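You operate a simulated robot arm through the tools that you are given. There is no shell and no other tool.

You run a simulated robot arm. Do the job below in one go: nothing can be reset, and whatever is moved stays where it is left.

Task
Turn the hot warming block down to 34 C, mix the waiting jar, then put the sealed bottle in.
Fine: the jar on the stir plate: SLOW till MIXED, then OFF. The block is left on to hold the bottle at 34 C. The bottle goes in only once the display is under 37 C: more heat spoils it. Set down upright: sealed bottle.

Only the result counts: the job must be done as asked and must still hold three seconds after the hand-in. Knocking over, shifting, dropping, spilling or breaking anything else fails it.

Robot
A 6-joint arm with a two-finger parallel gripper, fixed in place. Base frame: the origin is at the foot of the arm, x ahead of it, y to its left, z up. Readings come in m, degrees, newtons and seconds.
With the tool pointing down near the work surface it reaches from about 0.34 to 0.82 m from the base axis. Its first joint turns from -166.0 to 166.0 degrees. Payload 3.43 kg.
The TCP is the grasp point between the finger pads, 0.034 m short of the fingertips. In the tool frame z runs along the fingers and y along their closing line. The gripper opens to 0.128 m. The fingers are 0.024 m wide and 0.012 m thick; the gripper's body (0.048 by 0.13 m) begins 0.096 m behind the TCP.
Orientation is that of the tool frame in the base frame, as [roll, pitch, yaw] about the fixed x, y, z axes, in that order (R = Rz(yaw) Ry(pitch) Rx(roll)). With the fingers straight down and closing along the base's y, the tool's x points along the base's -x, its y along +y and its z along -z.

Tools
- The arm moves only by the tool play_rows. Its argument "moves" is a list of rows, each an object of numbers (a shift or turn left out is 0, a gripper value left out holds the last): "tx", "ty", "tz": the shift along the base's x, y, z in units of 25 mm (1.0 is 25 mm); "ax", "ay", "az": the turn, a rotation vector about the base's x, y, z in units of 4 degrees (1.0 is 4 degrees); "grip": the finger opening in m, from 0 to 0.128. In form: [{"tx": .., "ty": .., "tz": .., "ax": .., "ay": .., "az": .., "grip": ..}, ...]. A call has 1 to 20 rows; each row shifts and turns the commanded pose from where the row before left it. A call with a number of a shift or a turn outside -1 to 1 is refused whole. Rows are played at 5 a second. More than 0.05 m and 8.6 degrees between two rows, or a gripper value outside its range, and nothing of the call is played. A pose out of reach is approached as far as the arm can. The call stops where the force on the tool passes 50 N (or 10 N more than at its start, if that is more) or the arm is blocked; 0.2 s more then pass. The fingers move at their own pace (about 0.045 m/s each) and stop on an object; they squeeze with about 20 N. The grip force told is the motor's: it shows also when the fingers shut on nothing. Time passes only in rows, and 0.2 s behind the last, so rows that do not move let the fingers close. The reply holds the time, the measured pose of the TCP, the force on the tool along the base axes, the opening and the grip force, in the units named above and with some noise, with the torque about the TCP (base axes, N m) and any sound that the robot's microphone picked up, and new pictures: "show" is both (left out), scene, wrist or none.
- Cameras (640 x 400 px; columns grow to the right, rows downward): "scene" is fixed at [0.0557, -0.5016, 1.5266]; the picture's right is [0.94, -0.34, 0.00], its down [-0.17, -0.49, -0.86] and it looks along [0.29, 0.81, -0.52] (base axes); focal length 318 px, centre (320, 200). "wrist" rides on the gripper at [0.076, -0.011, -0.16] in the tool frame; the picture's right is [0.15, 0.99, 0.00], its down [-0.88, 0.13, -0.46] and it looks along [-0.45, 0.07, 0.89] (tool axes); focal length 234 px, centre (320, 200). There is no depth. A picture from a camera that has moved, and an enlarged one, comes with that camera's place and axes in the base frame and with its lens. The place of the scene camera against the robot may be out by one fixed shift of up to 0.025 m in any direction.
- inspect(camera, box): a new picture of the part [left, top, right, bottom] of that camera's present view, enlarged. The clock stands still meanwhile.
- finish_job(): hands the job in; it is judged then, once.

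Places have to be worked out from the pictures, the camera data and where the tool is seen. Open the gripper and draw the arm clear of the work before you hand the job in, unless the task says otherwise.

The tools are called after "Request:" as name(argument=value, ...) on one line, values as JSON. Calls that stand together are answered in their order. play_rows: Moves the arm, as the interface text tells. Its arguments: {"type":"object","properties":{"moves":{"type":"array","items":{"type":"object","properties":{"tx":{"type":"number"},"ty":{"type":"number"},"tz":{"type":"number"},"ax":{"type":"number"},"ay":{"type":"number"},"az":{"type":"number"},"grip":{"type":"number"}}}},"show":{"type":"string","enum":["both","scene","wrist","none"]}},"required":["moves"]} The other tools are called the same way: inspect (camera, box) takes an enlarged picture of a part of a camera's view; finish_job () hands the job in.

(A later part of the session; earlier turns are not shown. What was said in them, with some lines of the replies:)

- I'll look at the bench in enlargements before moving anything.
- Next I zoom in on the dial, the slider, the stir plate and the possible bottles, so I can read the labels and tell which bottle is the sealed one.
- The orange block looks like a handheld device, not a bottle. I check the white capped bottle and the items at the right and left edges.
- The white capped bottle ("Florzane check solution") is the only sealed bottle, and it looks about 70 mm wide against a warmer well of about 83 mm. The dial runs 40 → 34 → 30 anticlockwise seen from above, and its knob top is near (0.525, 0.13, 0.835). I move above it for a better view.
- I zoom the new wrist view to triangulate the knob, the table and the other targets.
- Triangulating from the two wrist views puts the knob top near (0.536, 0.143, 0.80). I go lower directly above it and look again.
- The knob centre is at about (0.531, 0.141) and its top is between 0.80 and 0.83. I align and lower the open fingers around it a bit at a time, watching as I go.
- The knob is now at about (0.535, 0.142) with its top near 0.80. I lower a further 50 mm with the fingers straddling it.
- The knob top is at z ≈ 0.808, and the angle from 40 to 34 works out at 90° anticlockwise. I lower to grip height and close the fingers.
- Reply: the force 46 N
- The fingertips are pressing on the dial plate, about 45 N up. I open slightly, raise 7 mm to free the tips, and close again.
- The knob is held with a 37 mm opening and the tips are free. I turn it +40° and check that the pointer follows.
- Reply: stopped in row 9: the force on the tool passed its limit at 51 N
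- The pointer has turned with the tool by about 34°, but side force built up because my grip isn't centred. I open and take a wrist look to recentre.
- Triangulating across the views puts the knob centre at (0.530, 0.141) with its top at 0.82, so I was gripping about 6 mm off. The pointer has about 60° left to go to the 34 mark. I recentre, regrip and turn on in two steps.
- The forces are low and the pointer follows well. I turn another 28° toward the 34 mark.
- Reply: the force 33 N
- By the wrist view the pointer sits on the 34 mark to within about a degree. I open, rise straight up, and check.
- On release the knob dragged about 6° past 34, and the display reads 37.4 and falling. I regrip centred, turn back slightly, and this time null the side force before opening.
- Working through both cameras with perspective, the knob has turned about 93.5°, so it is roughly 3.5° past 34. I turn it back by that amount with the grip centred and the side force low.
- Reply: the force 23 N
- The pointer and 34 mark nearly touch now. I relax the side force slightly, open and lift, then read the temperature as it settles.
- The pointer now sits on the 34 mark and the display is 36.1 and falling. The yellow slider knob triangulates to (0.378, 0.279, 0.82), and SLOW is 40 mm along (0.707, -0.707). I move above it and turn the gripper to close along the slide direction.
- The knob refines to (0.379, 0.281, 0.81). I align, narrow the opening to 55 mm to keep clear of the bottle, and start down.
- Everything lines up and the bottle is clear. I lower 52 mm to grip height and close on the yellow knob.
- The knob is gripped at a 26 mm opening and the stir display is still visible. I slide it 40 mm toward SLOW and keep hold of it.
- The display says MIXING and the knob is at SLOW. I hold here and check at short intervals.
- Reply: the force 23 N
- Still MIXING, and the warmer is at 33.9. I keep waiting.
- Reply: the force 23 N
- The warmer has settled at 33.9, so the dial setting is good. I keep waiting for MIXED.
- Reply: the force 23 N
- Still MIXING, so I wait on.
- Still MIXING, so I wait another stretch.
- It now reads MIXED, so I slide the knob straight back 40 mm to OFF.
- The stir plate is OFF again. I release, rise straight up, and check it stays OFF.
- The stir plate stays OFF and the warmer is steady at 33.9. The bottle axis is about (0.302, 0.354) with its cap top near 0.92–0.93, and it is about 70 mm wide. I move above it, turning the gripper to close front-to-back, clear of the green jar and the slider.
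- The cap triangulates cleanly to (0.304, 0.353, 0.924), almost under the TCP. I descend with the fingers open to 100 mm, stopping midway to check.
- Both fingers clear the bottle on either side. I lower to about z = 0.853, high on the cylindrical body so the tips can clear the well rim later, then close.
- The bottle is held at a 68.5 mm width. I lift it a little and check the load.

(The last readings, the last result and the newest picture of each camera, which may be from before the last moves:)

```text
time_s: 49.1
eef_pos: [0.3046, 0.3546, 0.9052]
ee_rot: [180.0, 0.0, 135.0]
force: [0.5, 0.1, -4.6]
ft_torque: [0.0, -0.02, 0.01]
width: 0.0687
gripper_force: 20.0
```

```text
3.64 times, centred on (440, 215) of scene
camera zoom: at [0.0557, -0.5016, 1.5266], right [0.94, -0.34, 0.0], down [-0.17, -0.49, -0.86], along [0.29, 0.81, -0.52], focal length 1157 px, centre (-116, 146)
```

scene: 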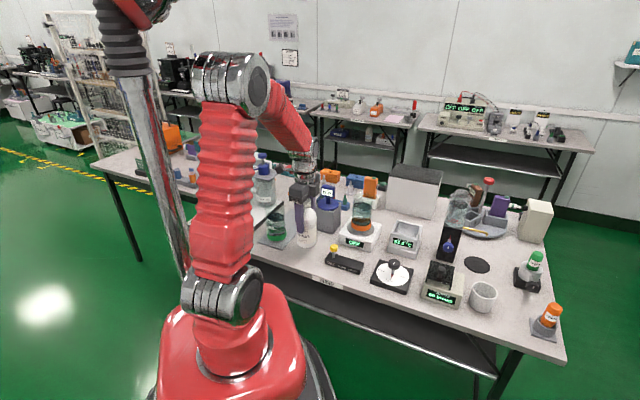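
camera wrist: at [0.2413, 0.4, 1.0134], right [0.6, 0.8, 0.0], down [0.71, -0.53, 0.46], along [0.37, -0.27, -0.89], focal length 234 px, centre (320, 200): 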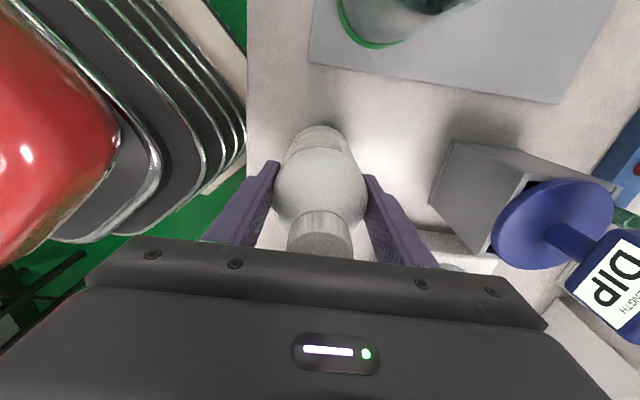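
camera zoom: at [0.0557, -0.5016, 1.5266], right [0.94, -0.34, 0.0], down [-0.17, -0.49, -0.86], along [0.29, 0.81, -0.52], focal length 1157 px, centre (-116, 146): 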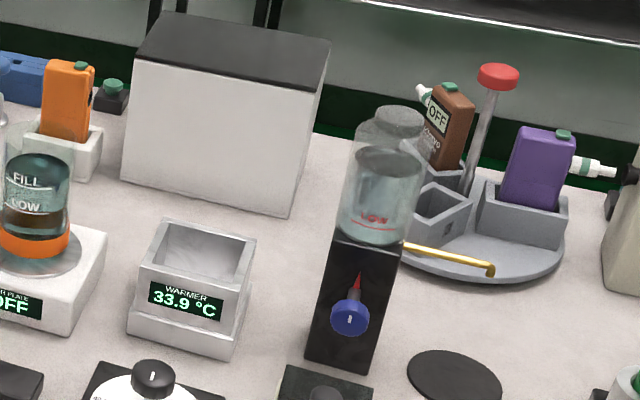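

The bottle is held securely at about 0.45 kg and hanging straight. I raise it well above everything on the bench before travelling.

Request:
play_rows(moves=[{"tz": 1}, {"tz": 1}, {"tz": 1}, {"tz": 1}, {"tz": 1}, {"tz": 1}, {"tz": 1}, {"tz": 1}, {"tz": 1}, {}], show="none")

Request:
play_rows(moves=[{"tx": 0.5, "ty": -0.15}, {"tx": 0.9, "ty": -0.28}, {"tx": 0.9, "ty": -0.28}, {"tx": 0.9, "ty": -0.28}, {"tx": 0.9, "ty": -0.28}, {"tx": 0.9, "ty": -0.28}, {"tx": 0.9, "ty": -0.28}, {"tx": 0.9, "ty": -0.28}, {"tx": 0.9, "ty": -0.28}, {"tx": 0.9, "ty": -0.28}, {"tx": 0.9, "ty": -0.28}, {"tx": 0.9, "ty": -0.28}, {"tx": 0.9, "ty": -0.28}, {"tx": 0.9, "ty": -0.28}, {"tx": 0.9, "ty": -0.28}, {"tx": 0.9, "ty": -0.28}, {"tx": 0.9, "ty": -0.28}, {"tx": 0.6, "ty": -0.18}, {}, {}], show="both")

Request:
inspect(camera="wrist", box=[240, 30, 400, 130])

```text
time_s: 51.3
eef_pos: [0.3032, 0.3531, 1.1291]
ee_rot: [-179.9, 0.0, 134.9]
force: [-0.1, -0.2, -4.1]
ft_torque: [-0.02, -0.03, 0.01]
width: 0.0687
gripper_force: 19.8
```

```text
time_s: 55.5
eef_pos: [0.6923, 0.2348, 1.129]
ee_rot: [180.0, 0.0, 135.0]
force: [-0.5, 0.9, -4.1]
ft_torque: [0.03, 0.0, 0.03]
width: 0.0686
gripper_force: 19.7
camera wrist: at [0.6304, 0.279, 1.2894], right [0.6, 0.8, 0.0], down [0.71, -0.53, 0.46], along [0.37, -0.27, -0.89], focal length 234 px, centre (320, 200)
```

scene: 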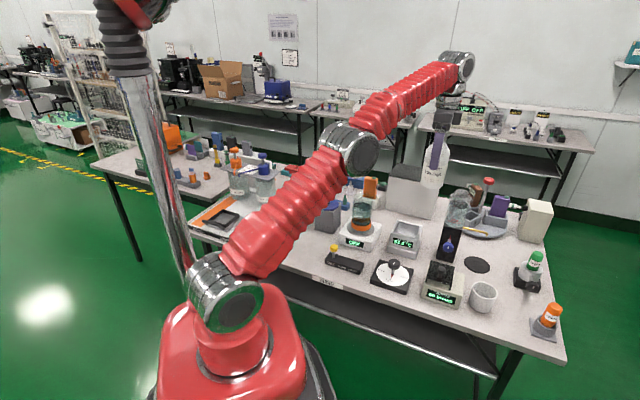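
wrist: 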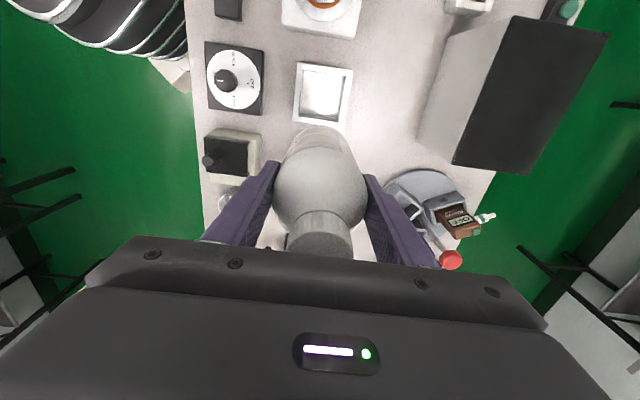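

```text
4.00 times, centred on (320, 80) of wrist
camera zoom: at [0.6304, 0.279, 1.2894], right [0.6, 0.8, 0.0], down [0.71, -0.53, 0.46], along [0.37, -0.27, -0.89], focal length 937 px, centre (320, 680)
```

zoom: 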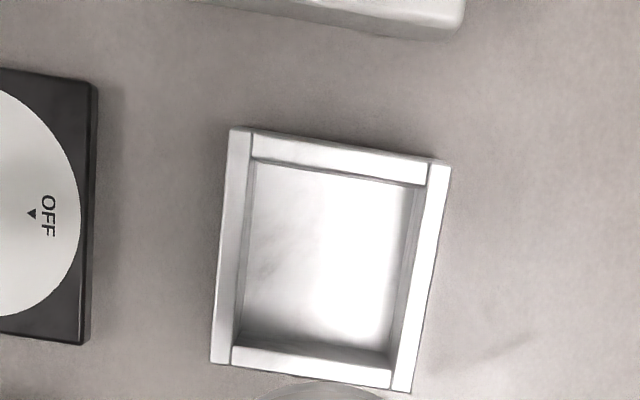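

From directly above, the well opening measures about 79 mm for a 68.6 mm bottle. The well centre is (-0.0376, +0.0321) from the TCP. I shift over it and start lowering, with the bottle base still above the rim.

Request:
play_rows(moves=[{"tx": -0.5, "ty": 0.43}, {"tx": -0.5, "ty": 0.43}, {"tx": -0.504, "ty": 0.424}, {}, {"tz": -1}, {"tz": -1}, {"tz": -1}, {"tz": -1}, {"tz": -1}, {}, {}], show="both")

Request:
inspect(camera="wrist", box=[220, 80, 420, 205])

Request:
inspect(camera="scene", box=[360, 180, 450, 265])

```text
time_s: 57.9
eef_pos: [0.6554, 0.2655, 1.0037]
ee_rot: [-180.0, 0.0, 134.9]
force: [-0.2, 0.0, -3.8]
ft_torque: [0.01, -0.01, 0.01]
width: 0.0686
gripper_force: 19.9
camera wrist: at [0.5929, 0.31, 1.1639], right [0.6, 0.8, 0.0], down [0.71, -0.53, 0.46], along [0.37, -0.27, -0.89], focal length 234 px, centre (320, 200)
```

scene: 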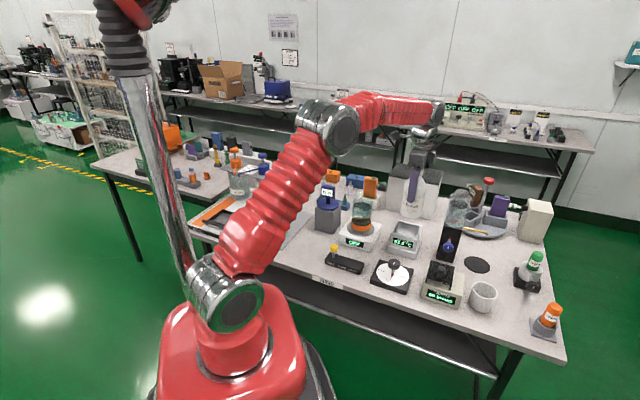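
wrist: 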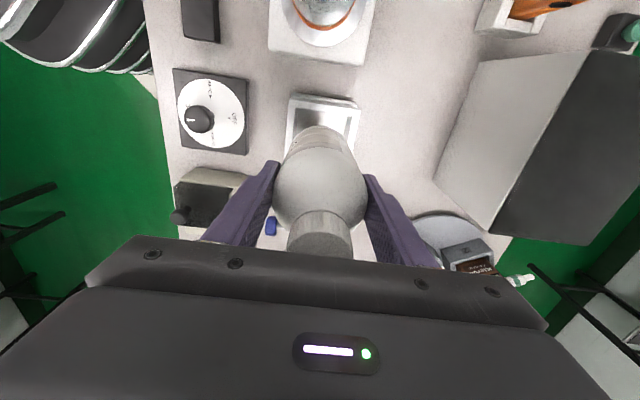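

```text
3.20 times, centred on (320, 142) of wrist
camera zoom: at [0.5929, 0.31, 1.1639], right [0.6, 0.8, 0.0], down [0.71, -0.53, 0.46], along [0.37, -0.27, -0.89], focal length 749 px, centre (320, 384)
```

zoom: 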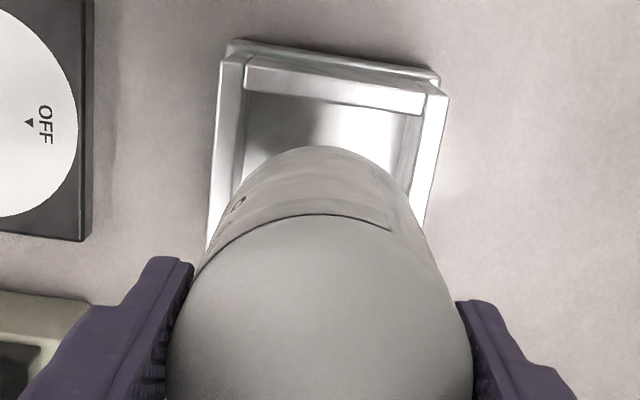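

```text
4.71 times, centred on (405, 222) of scene
camera zoom: at [0.0557, -0.5016, 1.5266], right [0.94, -0.34, 0.0], down [-0.17, -0.49, -0.86], along [0.29, 0.81, -0.52], focal length 1497 px, centre (-80, 94)
```

zoom: 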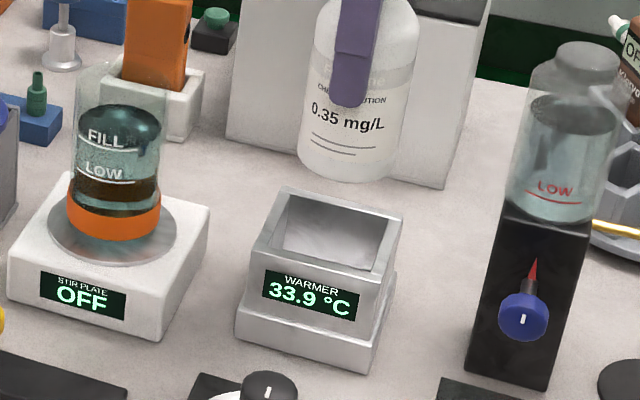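

Re-measured at close range, the well centre matches the TCP within about 1 mm, with an opening of roughly 75–79 mm. I lower until the base is just above the rim and look again.

Request:
play_rows(moves=[{"tz": -0.8}, {"tz": -0.8}, {"tz": -0.6}, {}, {}], show="none")

Request:
inspect(camera="wrist", box=[220, 80, 420, 205])

Request:
inspect(camera="scene", box=[375, 195, 435, 260])

```text
time_s: 59.1
eef_pos: [0.6544, 0.264, 0.9484]
ee_rot: [-179.9, 0.0, 134.8]
force: [-0.3, -0.4, -3.6]
ft_torque: [-0.02, 0.01, -0.02]
width: 0.0686
gripper_force: 19.4
```

```text
3.20 times, centred on (320, 142) of wrist
camera zoom: at [0.5923, 0.3102, 1.108], right [0.6, 0.8, 0.0], down [0.71, -0.53, 0.46], along [0.37, -0.27, -0.89], focal length 749 px, centre (320, 384)
```

zoom: 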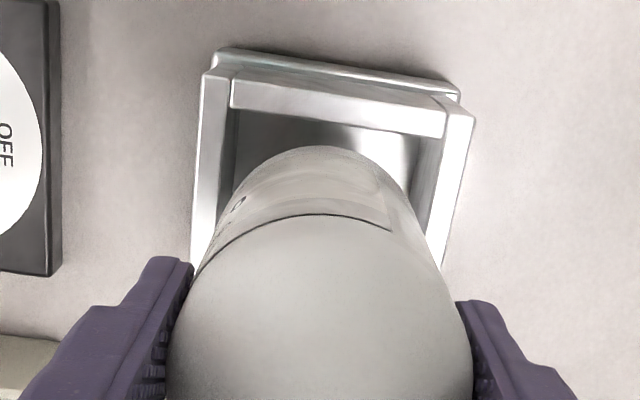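

```text
6.15 times, centred on (405, 228) of scene
camera zoom: at [0.0557, -0.5016, 1.5266], right [0.94, -0.34, 0.0], down [-0.17, -0.49, -0.86], along [0.29, 0.81, -0.52], focal length 1957 px, centre (-203, 31)
```

zoom: 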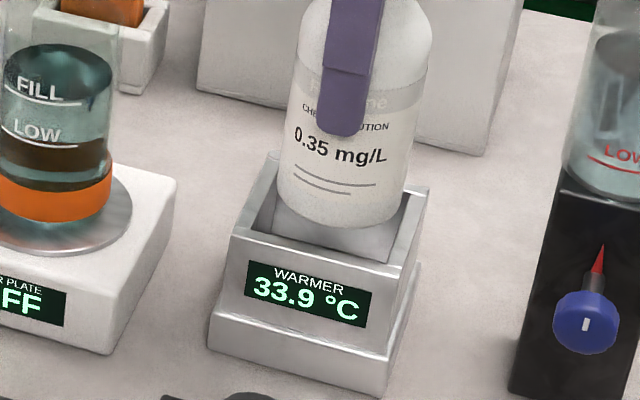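

Close to entry I want a tighter check of how the base sits relative to the rim, so I zoom the scene view in further.

Request:
inspect(camera="scene", box=[388, 210, 428, 245])

Request:
inspect(camera="wrist", box=[265, 85, 385, 160])

```text
11.43 times, centred on (408, 228) of scene
camera zoom: at [0.0557, -0.5016, 1.5266], right [0.94, -0.34, 0.0], down [-0.17, -0.49, -0.86], along [0.29, 0.81, -0.52], focal length 3635 px, centre (-686, -114)
```

zoom: 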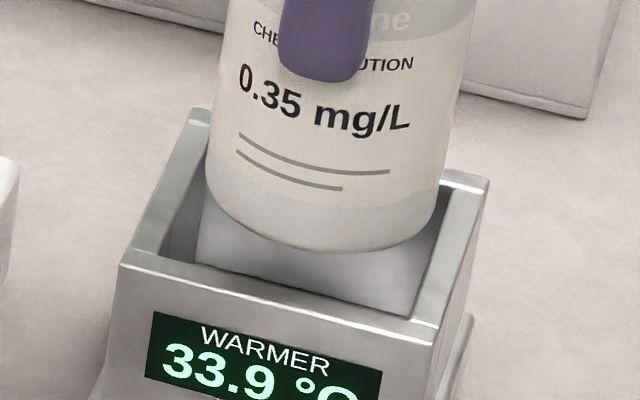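

```text
5.33 times, centred on (325, 122) of wrist
camera zoom: at [0.5923, 0.3102, 1.108], right [0.6, 0.8, 0.0], down [0.71, -0.53, 0.46], along [0.37, -0.27, -0.89], focal length 1249 px, centre (293, 613)
```

zoom: 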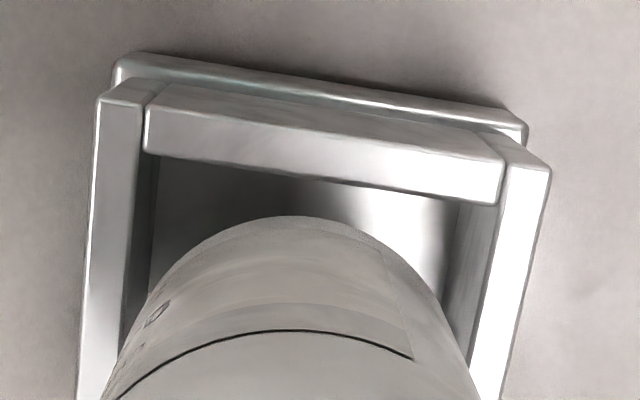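

The bottle sits within about 2 mm of centre, slightly toward +e1. I trim by (-0.4, +1.8) mm and lower the base just into the opening.

Request:
play_rows(moves=[{"tx": -0.016, "ty": 0.072}, {"tz": -0.3}, {"tz": -0.3}, {"tz": -0.3}, {}], show="none")

Request:
inspect(camera="scene", box=[388, 210, 428, 245])

Request:
inspect(camera="wrist", box=[265, 85, 385, 160])

```text
time_s: 60.3
eef_pos: [0.6538, 0.2674, 0.9269]
ee_rot: [180.0, 0.0, 134.9]
force: [1.0, 0.5, -4.4]
ft_torque: [0.0, 0.01, 0.03]
width: 0.0686
gripper_force: 20.4
```

```text
11.43 times, centred on (408, 228) of scene
camera zoom: at [0.0557, -0.5016, 1.5266], right [0.94, -0.34, 0.0], down [-0.17, -0.49, -0.86], along [0.29, 0.81, -0.52], focal length 3635 px, centre (-686, -114)
```

zoom: 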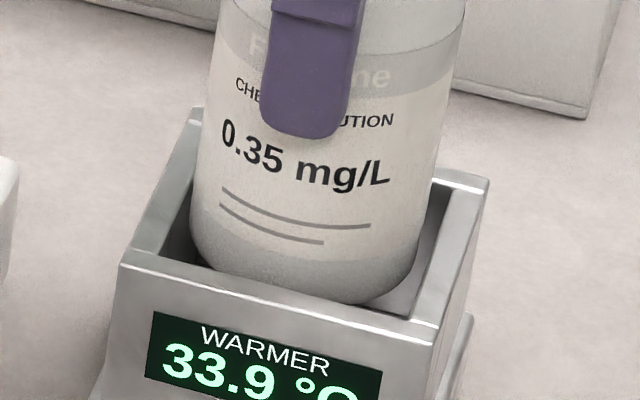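

```text
5.33 times, centred on (325, 122) of wrist
camera zoom: at [0.5915, 0.3133, 1.086], right [0.6, 0.8, 0.0], down [0.71, -0.53, 0.46], along [0.37, -0.27, -0.89], focal length 1249 px, centre (293, 613)
```

zoom: 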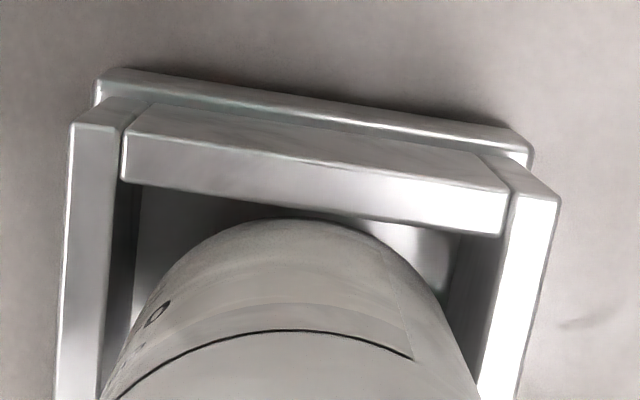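

The base is entering the well with even gaps all round and no contact force. I keep lowering in small steps.

Request:
play_rows(moves=[{"tz": -0.25}, {"tz": -0.25}, {"tz": -0.25}, {}], show="none")

Request:
inspect(camera="scene", box=[388, 210, 428, 245])

Request:
inspect(camera="wrist", box=[265, 85, 385, 160])

```text
time_s: 61.3
eef_pos: [0.6538, 0.2681, 0.9084]
ee_rot: [-180.0, 0.0, 134.9]
force: [0.8, -0.6, -4.6]
ft_torque: [0.0, 0.03, 0.0]
width: 0.0688
gripper_force: 19.6
```

```text
11.43 times, centred on (408, 228) of scene
camera zoom: at [0.0557, -0.5016, 1.5266], right [0.94, -0.34, 0.0], down [-0.17, -0.49, -0.86], along [0.29, 0.81, -0.52], focal length 3635 px, centre (-686, -114)
```

zoom: 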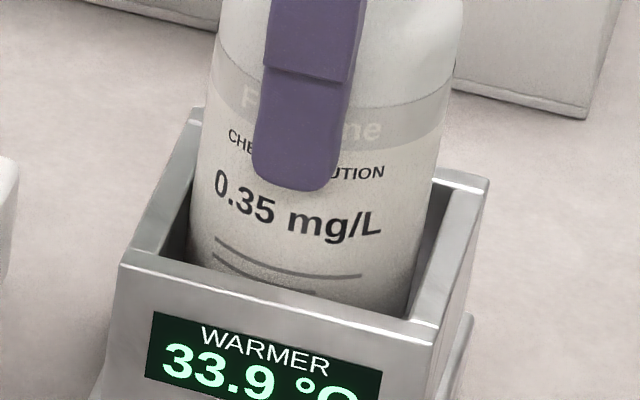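

```text
5.33 times, centred on (325, 122) of wrist
camera zoom: at [0.5918, 0.3134, 1.0669], right [0.6, 0.8, 0.0], down [0.71, -0.53, 0.46], along [0.37, -0.27, -0.89], focal length 1249 px, centre (293, 613)
```

zoom: 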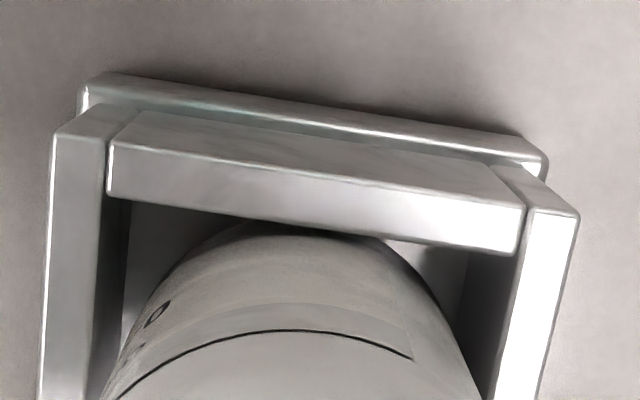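

It is about 20 mm in with no contact. I continue down toward the floor in finer steps, watching the vertical force.

Request:
play_rows(moves=[{"tz": -0.2}, {"tz": -0.2}, {"tz": -0.2}, {"tz": -0.2}, {}], show="none")

Request:
inspect(camera="scene", box=[388, 205, 428, 240])

Request:
inspect(camera="wrist", box=[265, 85, 385, 160])

```text
time_s: 62.5
eef_pos: [0.6536, 0.2682, 0.8875]
ee_rot: [180.0, 0.0, 134.8]
force: [0.2, 0.2, -4.0]
ft_torque: [0.06, 0.0, 0.0]
width: 0.0689
gripper_force: 19.9
```

```text
11.43 times, centred on (408, 222) of scene
camera zoom: at [0.0557, -0.5016, 1.5266], right [0.94, -0.34, 0.0], down [-0.17, -0.49, -0.86], along [0.29, 0.81, -0.52], focal length 3635 px, centre (-686, -57)
```

zoom: 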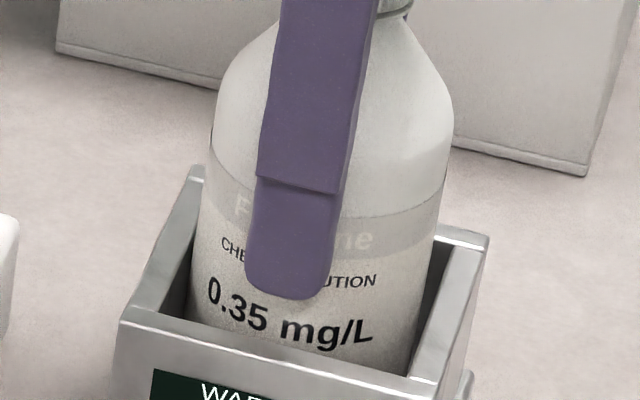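

```text
5.33 times, centred on (325, 122) of wrist
camera zoom: at [0.5921, 0.3133, 1.0479], right [0.6, 0.8, 0.0], down [0.71, -0.53, 0.46], along [0.37, -0.27, -0.89], focal length 1249 px, centre (293, 613)
```

zoom: 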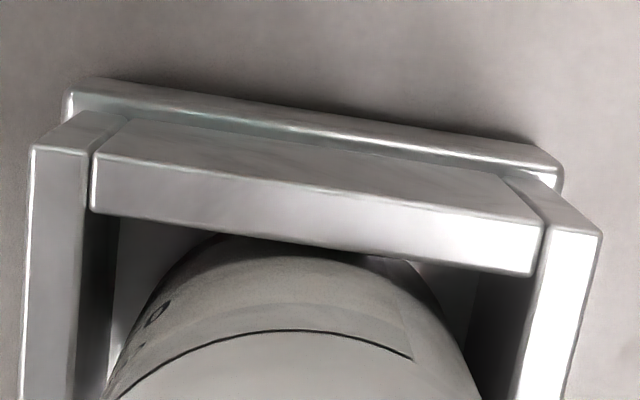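

The bottle is still hanging free, with the tips about 20 mm above the rim. I continue in 2–3 mm steps until the force shows touchdown.

Request:
play_rows(moves=[{"tz": -0.1}, {"tz": -0.1}, {"tz": -0.1}, {"tz": -0.1}, {}], show="none")

Request:
inspect(camera="scene", box=[388, 205, 428, 240])

```text
time_s: 63.7
eef_pos: [0.6526, 0.2685, 0.8799]
ee_rot: [179.8, 0.1, 134.9]
force: [3.4, 0.6, 16.1]
ft_torque: [-0.18, -0.02, 0.02]
width: 0.0684
gripper_force: 20.4
```

```text
11.43 times, centred on (408, 222) of scene
camera zoom: at [0.0557, -0.5016, 1.5266], right [0.94, -0.34, 0.0], down [-0.17, -0.49, -0.86], along [0.29, 0.81, -0.52], focal length 3635 px, centre (-686, -57)
```

zoom: 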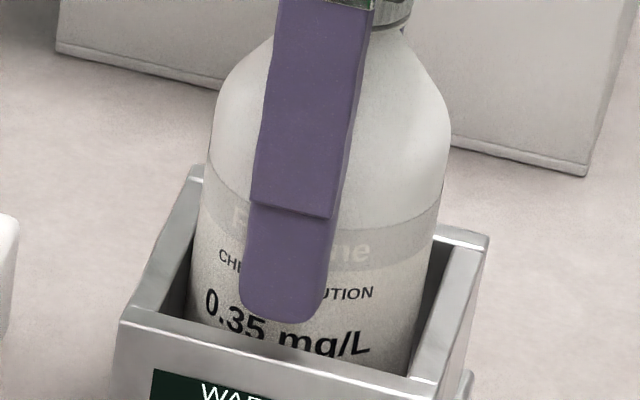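

Force rose to +16 N at base height ≈ 0.778, matching the estimated well floor, so the bottle is down. I relieve the pressure slightly and open.

Request:
play_rows(moves=[{"tz": 0.06}, {}, {"grip": 0.075}, {"grip": 0.085}, {"grip": 0.1}, {}, {}], show="scene")

Request:
inspect(camera="scene", box=[380, 190, 440, 250])

Request:
inspect(camera="wrist", box=[220, 80, 420, 205])

```text
time_s: 65.3
eef_pos: [0.6531, 0.2685, 0.8815]
ee_rot: [-180.0, 0.0, 134.9]
force: [0.7, 0.1, 0.4]
ft_torque: [0.02, 0.02, 0.01]
width: 0.0998
gripper_force: 0.1
```

scene: 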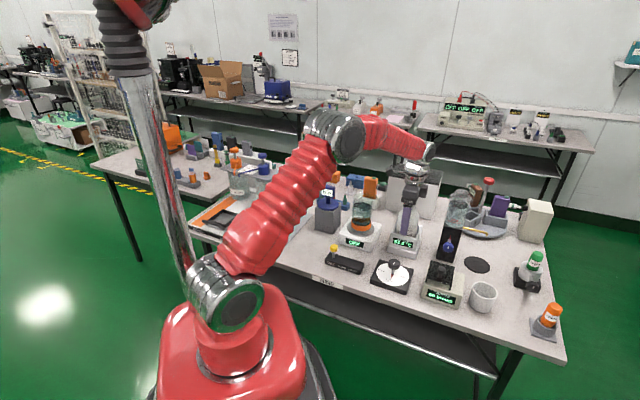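

```text
6.67 times, centred on (410, 220) of scene
camera zoom: at [0.0557, -0.5016, 1.5266], right [0.94, -0.34, 0.0], down [-0.17, -0.49, -0.86], along [0.29, 0.81, -0.52], focal length 2120 px, centre (-280, 67)
```

zoom: 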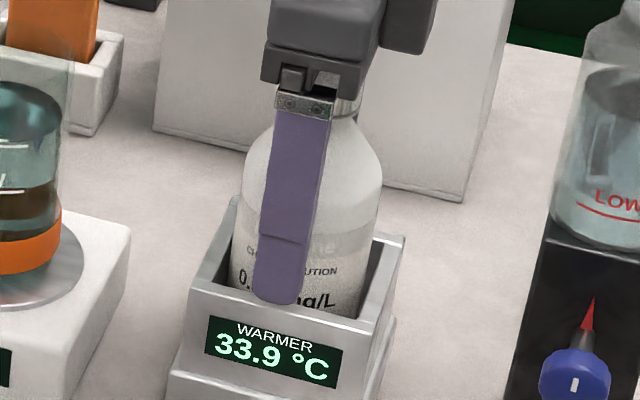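

```text
3.20 times, centred on (320, 142) of wrist
camera zoom: at [0.5912, 0.3132, 1.0395], right [0.6, 0.8, 0.0], down [0.71, -0.53, 0.46], along [0.37, -0.27, -0.89], focal length 749 px, centre (320, 384)
```

zoom: 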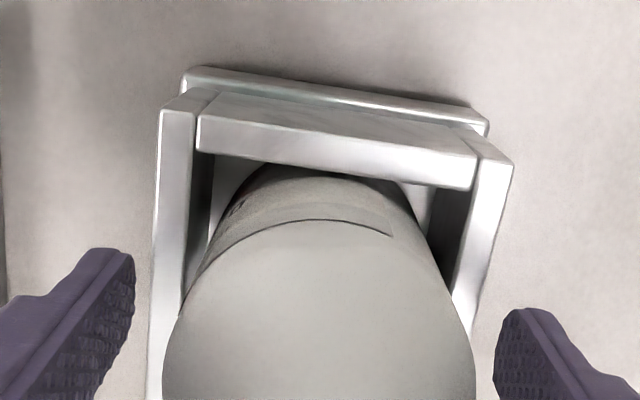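

The bottle stands upright in the well and the fingers are clear of it. I rise straight up and draw the arm back.

Request:
play_rows(moves=[{"tz": 0.6}, {"tz": 1}, {"tz": 1}, {"tz": 1}, {"tz": 1}, {"tz": 1}, {"tz": 1}, {"tz": 1}, {"tz": 1}, {"tz": 1}, {"tz": 1}, {"tx": -0.8, "ty": -0.3}, {"tx": -0.8, "ty": -0.3}, {"tx": -0.8, "ty": -0.3}, {"tx": -0.8, "ty": -0.3}, {"tx": -0.8, "ty": -0.3}, {"tx": -0.8, "ty": -0.3}, {"tx": -0.8, "ty": -0.3}, {}], show="both")

Request:
inspect(camera="scene", box=[320, 190, 440, 290])

Request:
inspect(camera="scene", box=[365, 245, 425, 300])

```text
time_s: 69.3
eef_pos: [0.5131, 0.2145, 1.1438]
ee_rot: [180.0, 0.0, 134.9]
force: [0.1, -0.3, 0.4]
ft_torque: [0.01, 0.03, -0.01]
width: 0.1003
gripper_force: 0.1
camera wrist: at [0.4518, 0.26, 1.3037], right [0.6, 0.8, 0.0], down [0.71, -0.53, 0.46], along [0.37, -0.27, -0.89], focal length 234 px, centre (320, 200)
```

scene: 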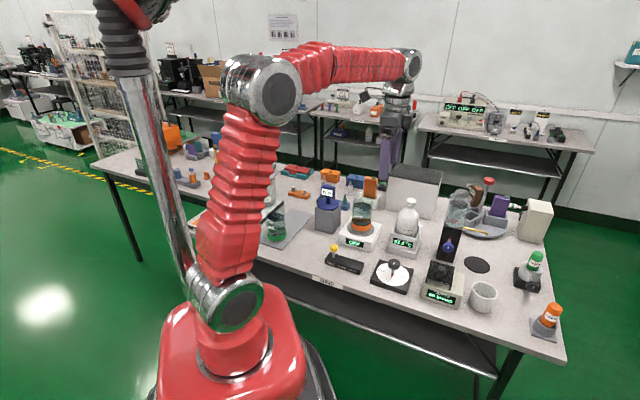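
wrist: 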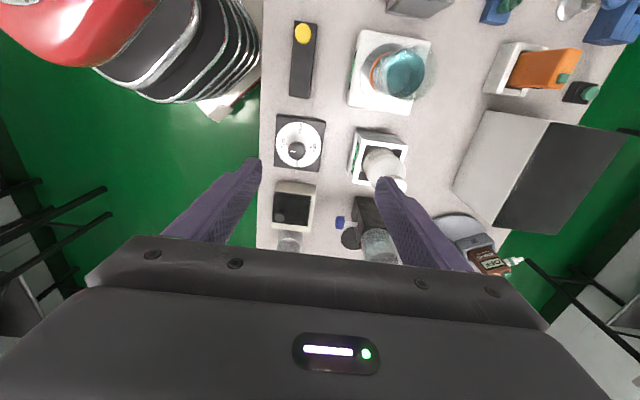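

```text
4.00 times, centred on (380, 240) of scene
camera zoom: at [0.0557, -0.5016, 1.5266], right [0.94, -0.34, 0.0], down [-0.17, -0.49, -0.86], along [0.29, 0.81, -0.52], focal length 1272 px, centre (80, 40)
```

zoom: 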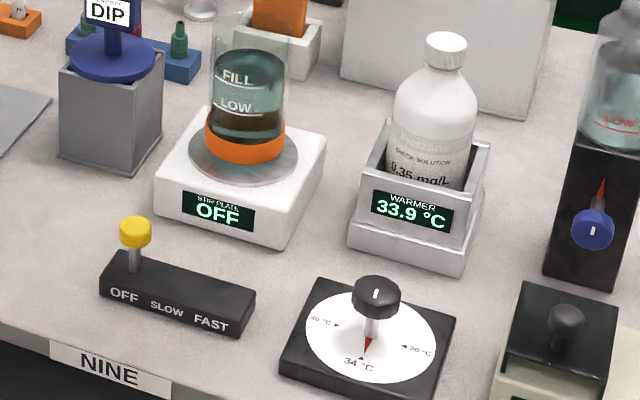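

```text
7.27 times, centred on (395, 272) of scene
camera zoom: at [0.0557, -0.5016, 1.5266], right [0.94, -0.34, 0.0], down [-0.17, -0.49, -0.86], along [0.29, 0.81, -0.52], focal length 2313 px, centre (-226, -327)
```

zoom: 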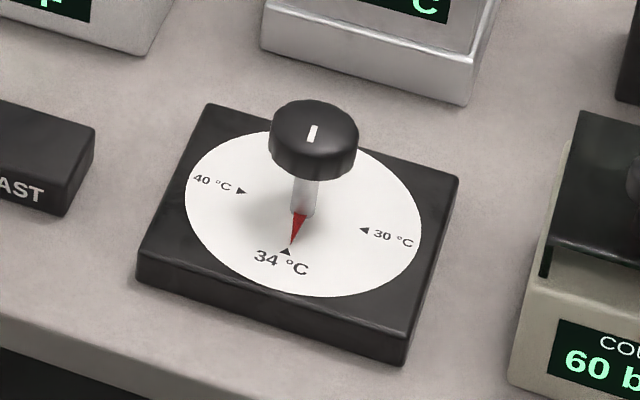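

The final views show the bottle upright in the warmer, which holds steady at 33.9 °C with the dial on 34. The stir plate reads OFF with its jar mixed, and the arm is clear with the gripper open. I hand the job in.

Request:
finish_job()

```text
The job is handed in.
```

The job is handed in: the warming block is down to 34 °C, the jar is mixed, and the sealed bottle is standing upright in the block.

- **Warming block:** the dial points at 34 °C. The display settled at 33.9 °C and stayed there, about 0.1 °C under the setting. I left the block on.
- **Jar:** I ran the stir plate on SLOW until it showed MIXED, then switched it OFF.
- **Bottle:** I took the white capped bottle labelled "Florzane check solution 0.35 mg/L" to be the sealed one, as it was the only sealed bottle I could see. It went in with the display at 33.9 °C, below the 37 °C limit.

Nothing else on the bench was knocked, moved or spilled that I could see. The gripper is open and the arm is drawn back from the work.
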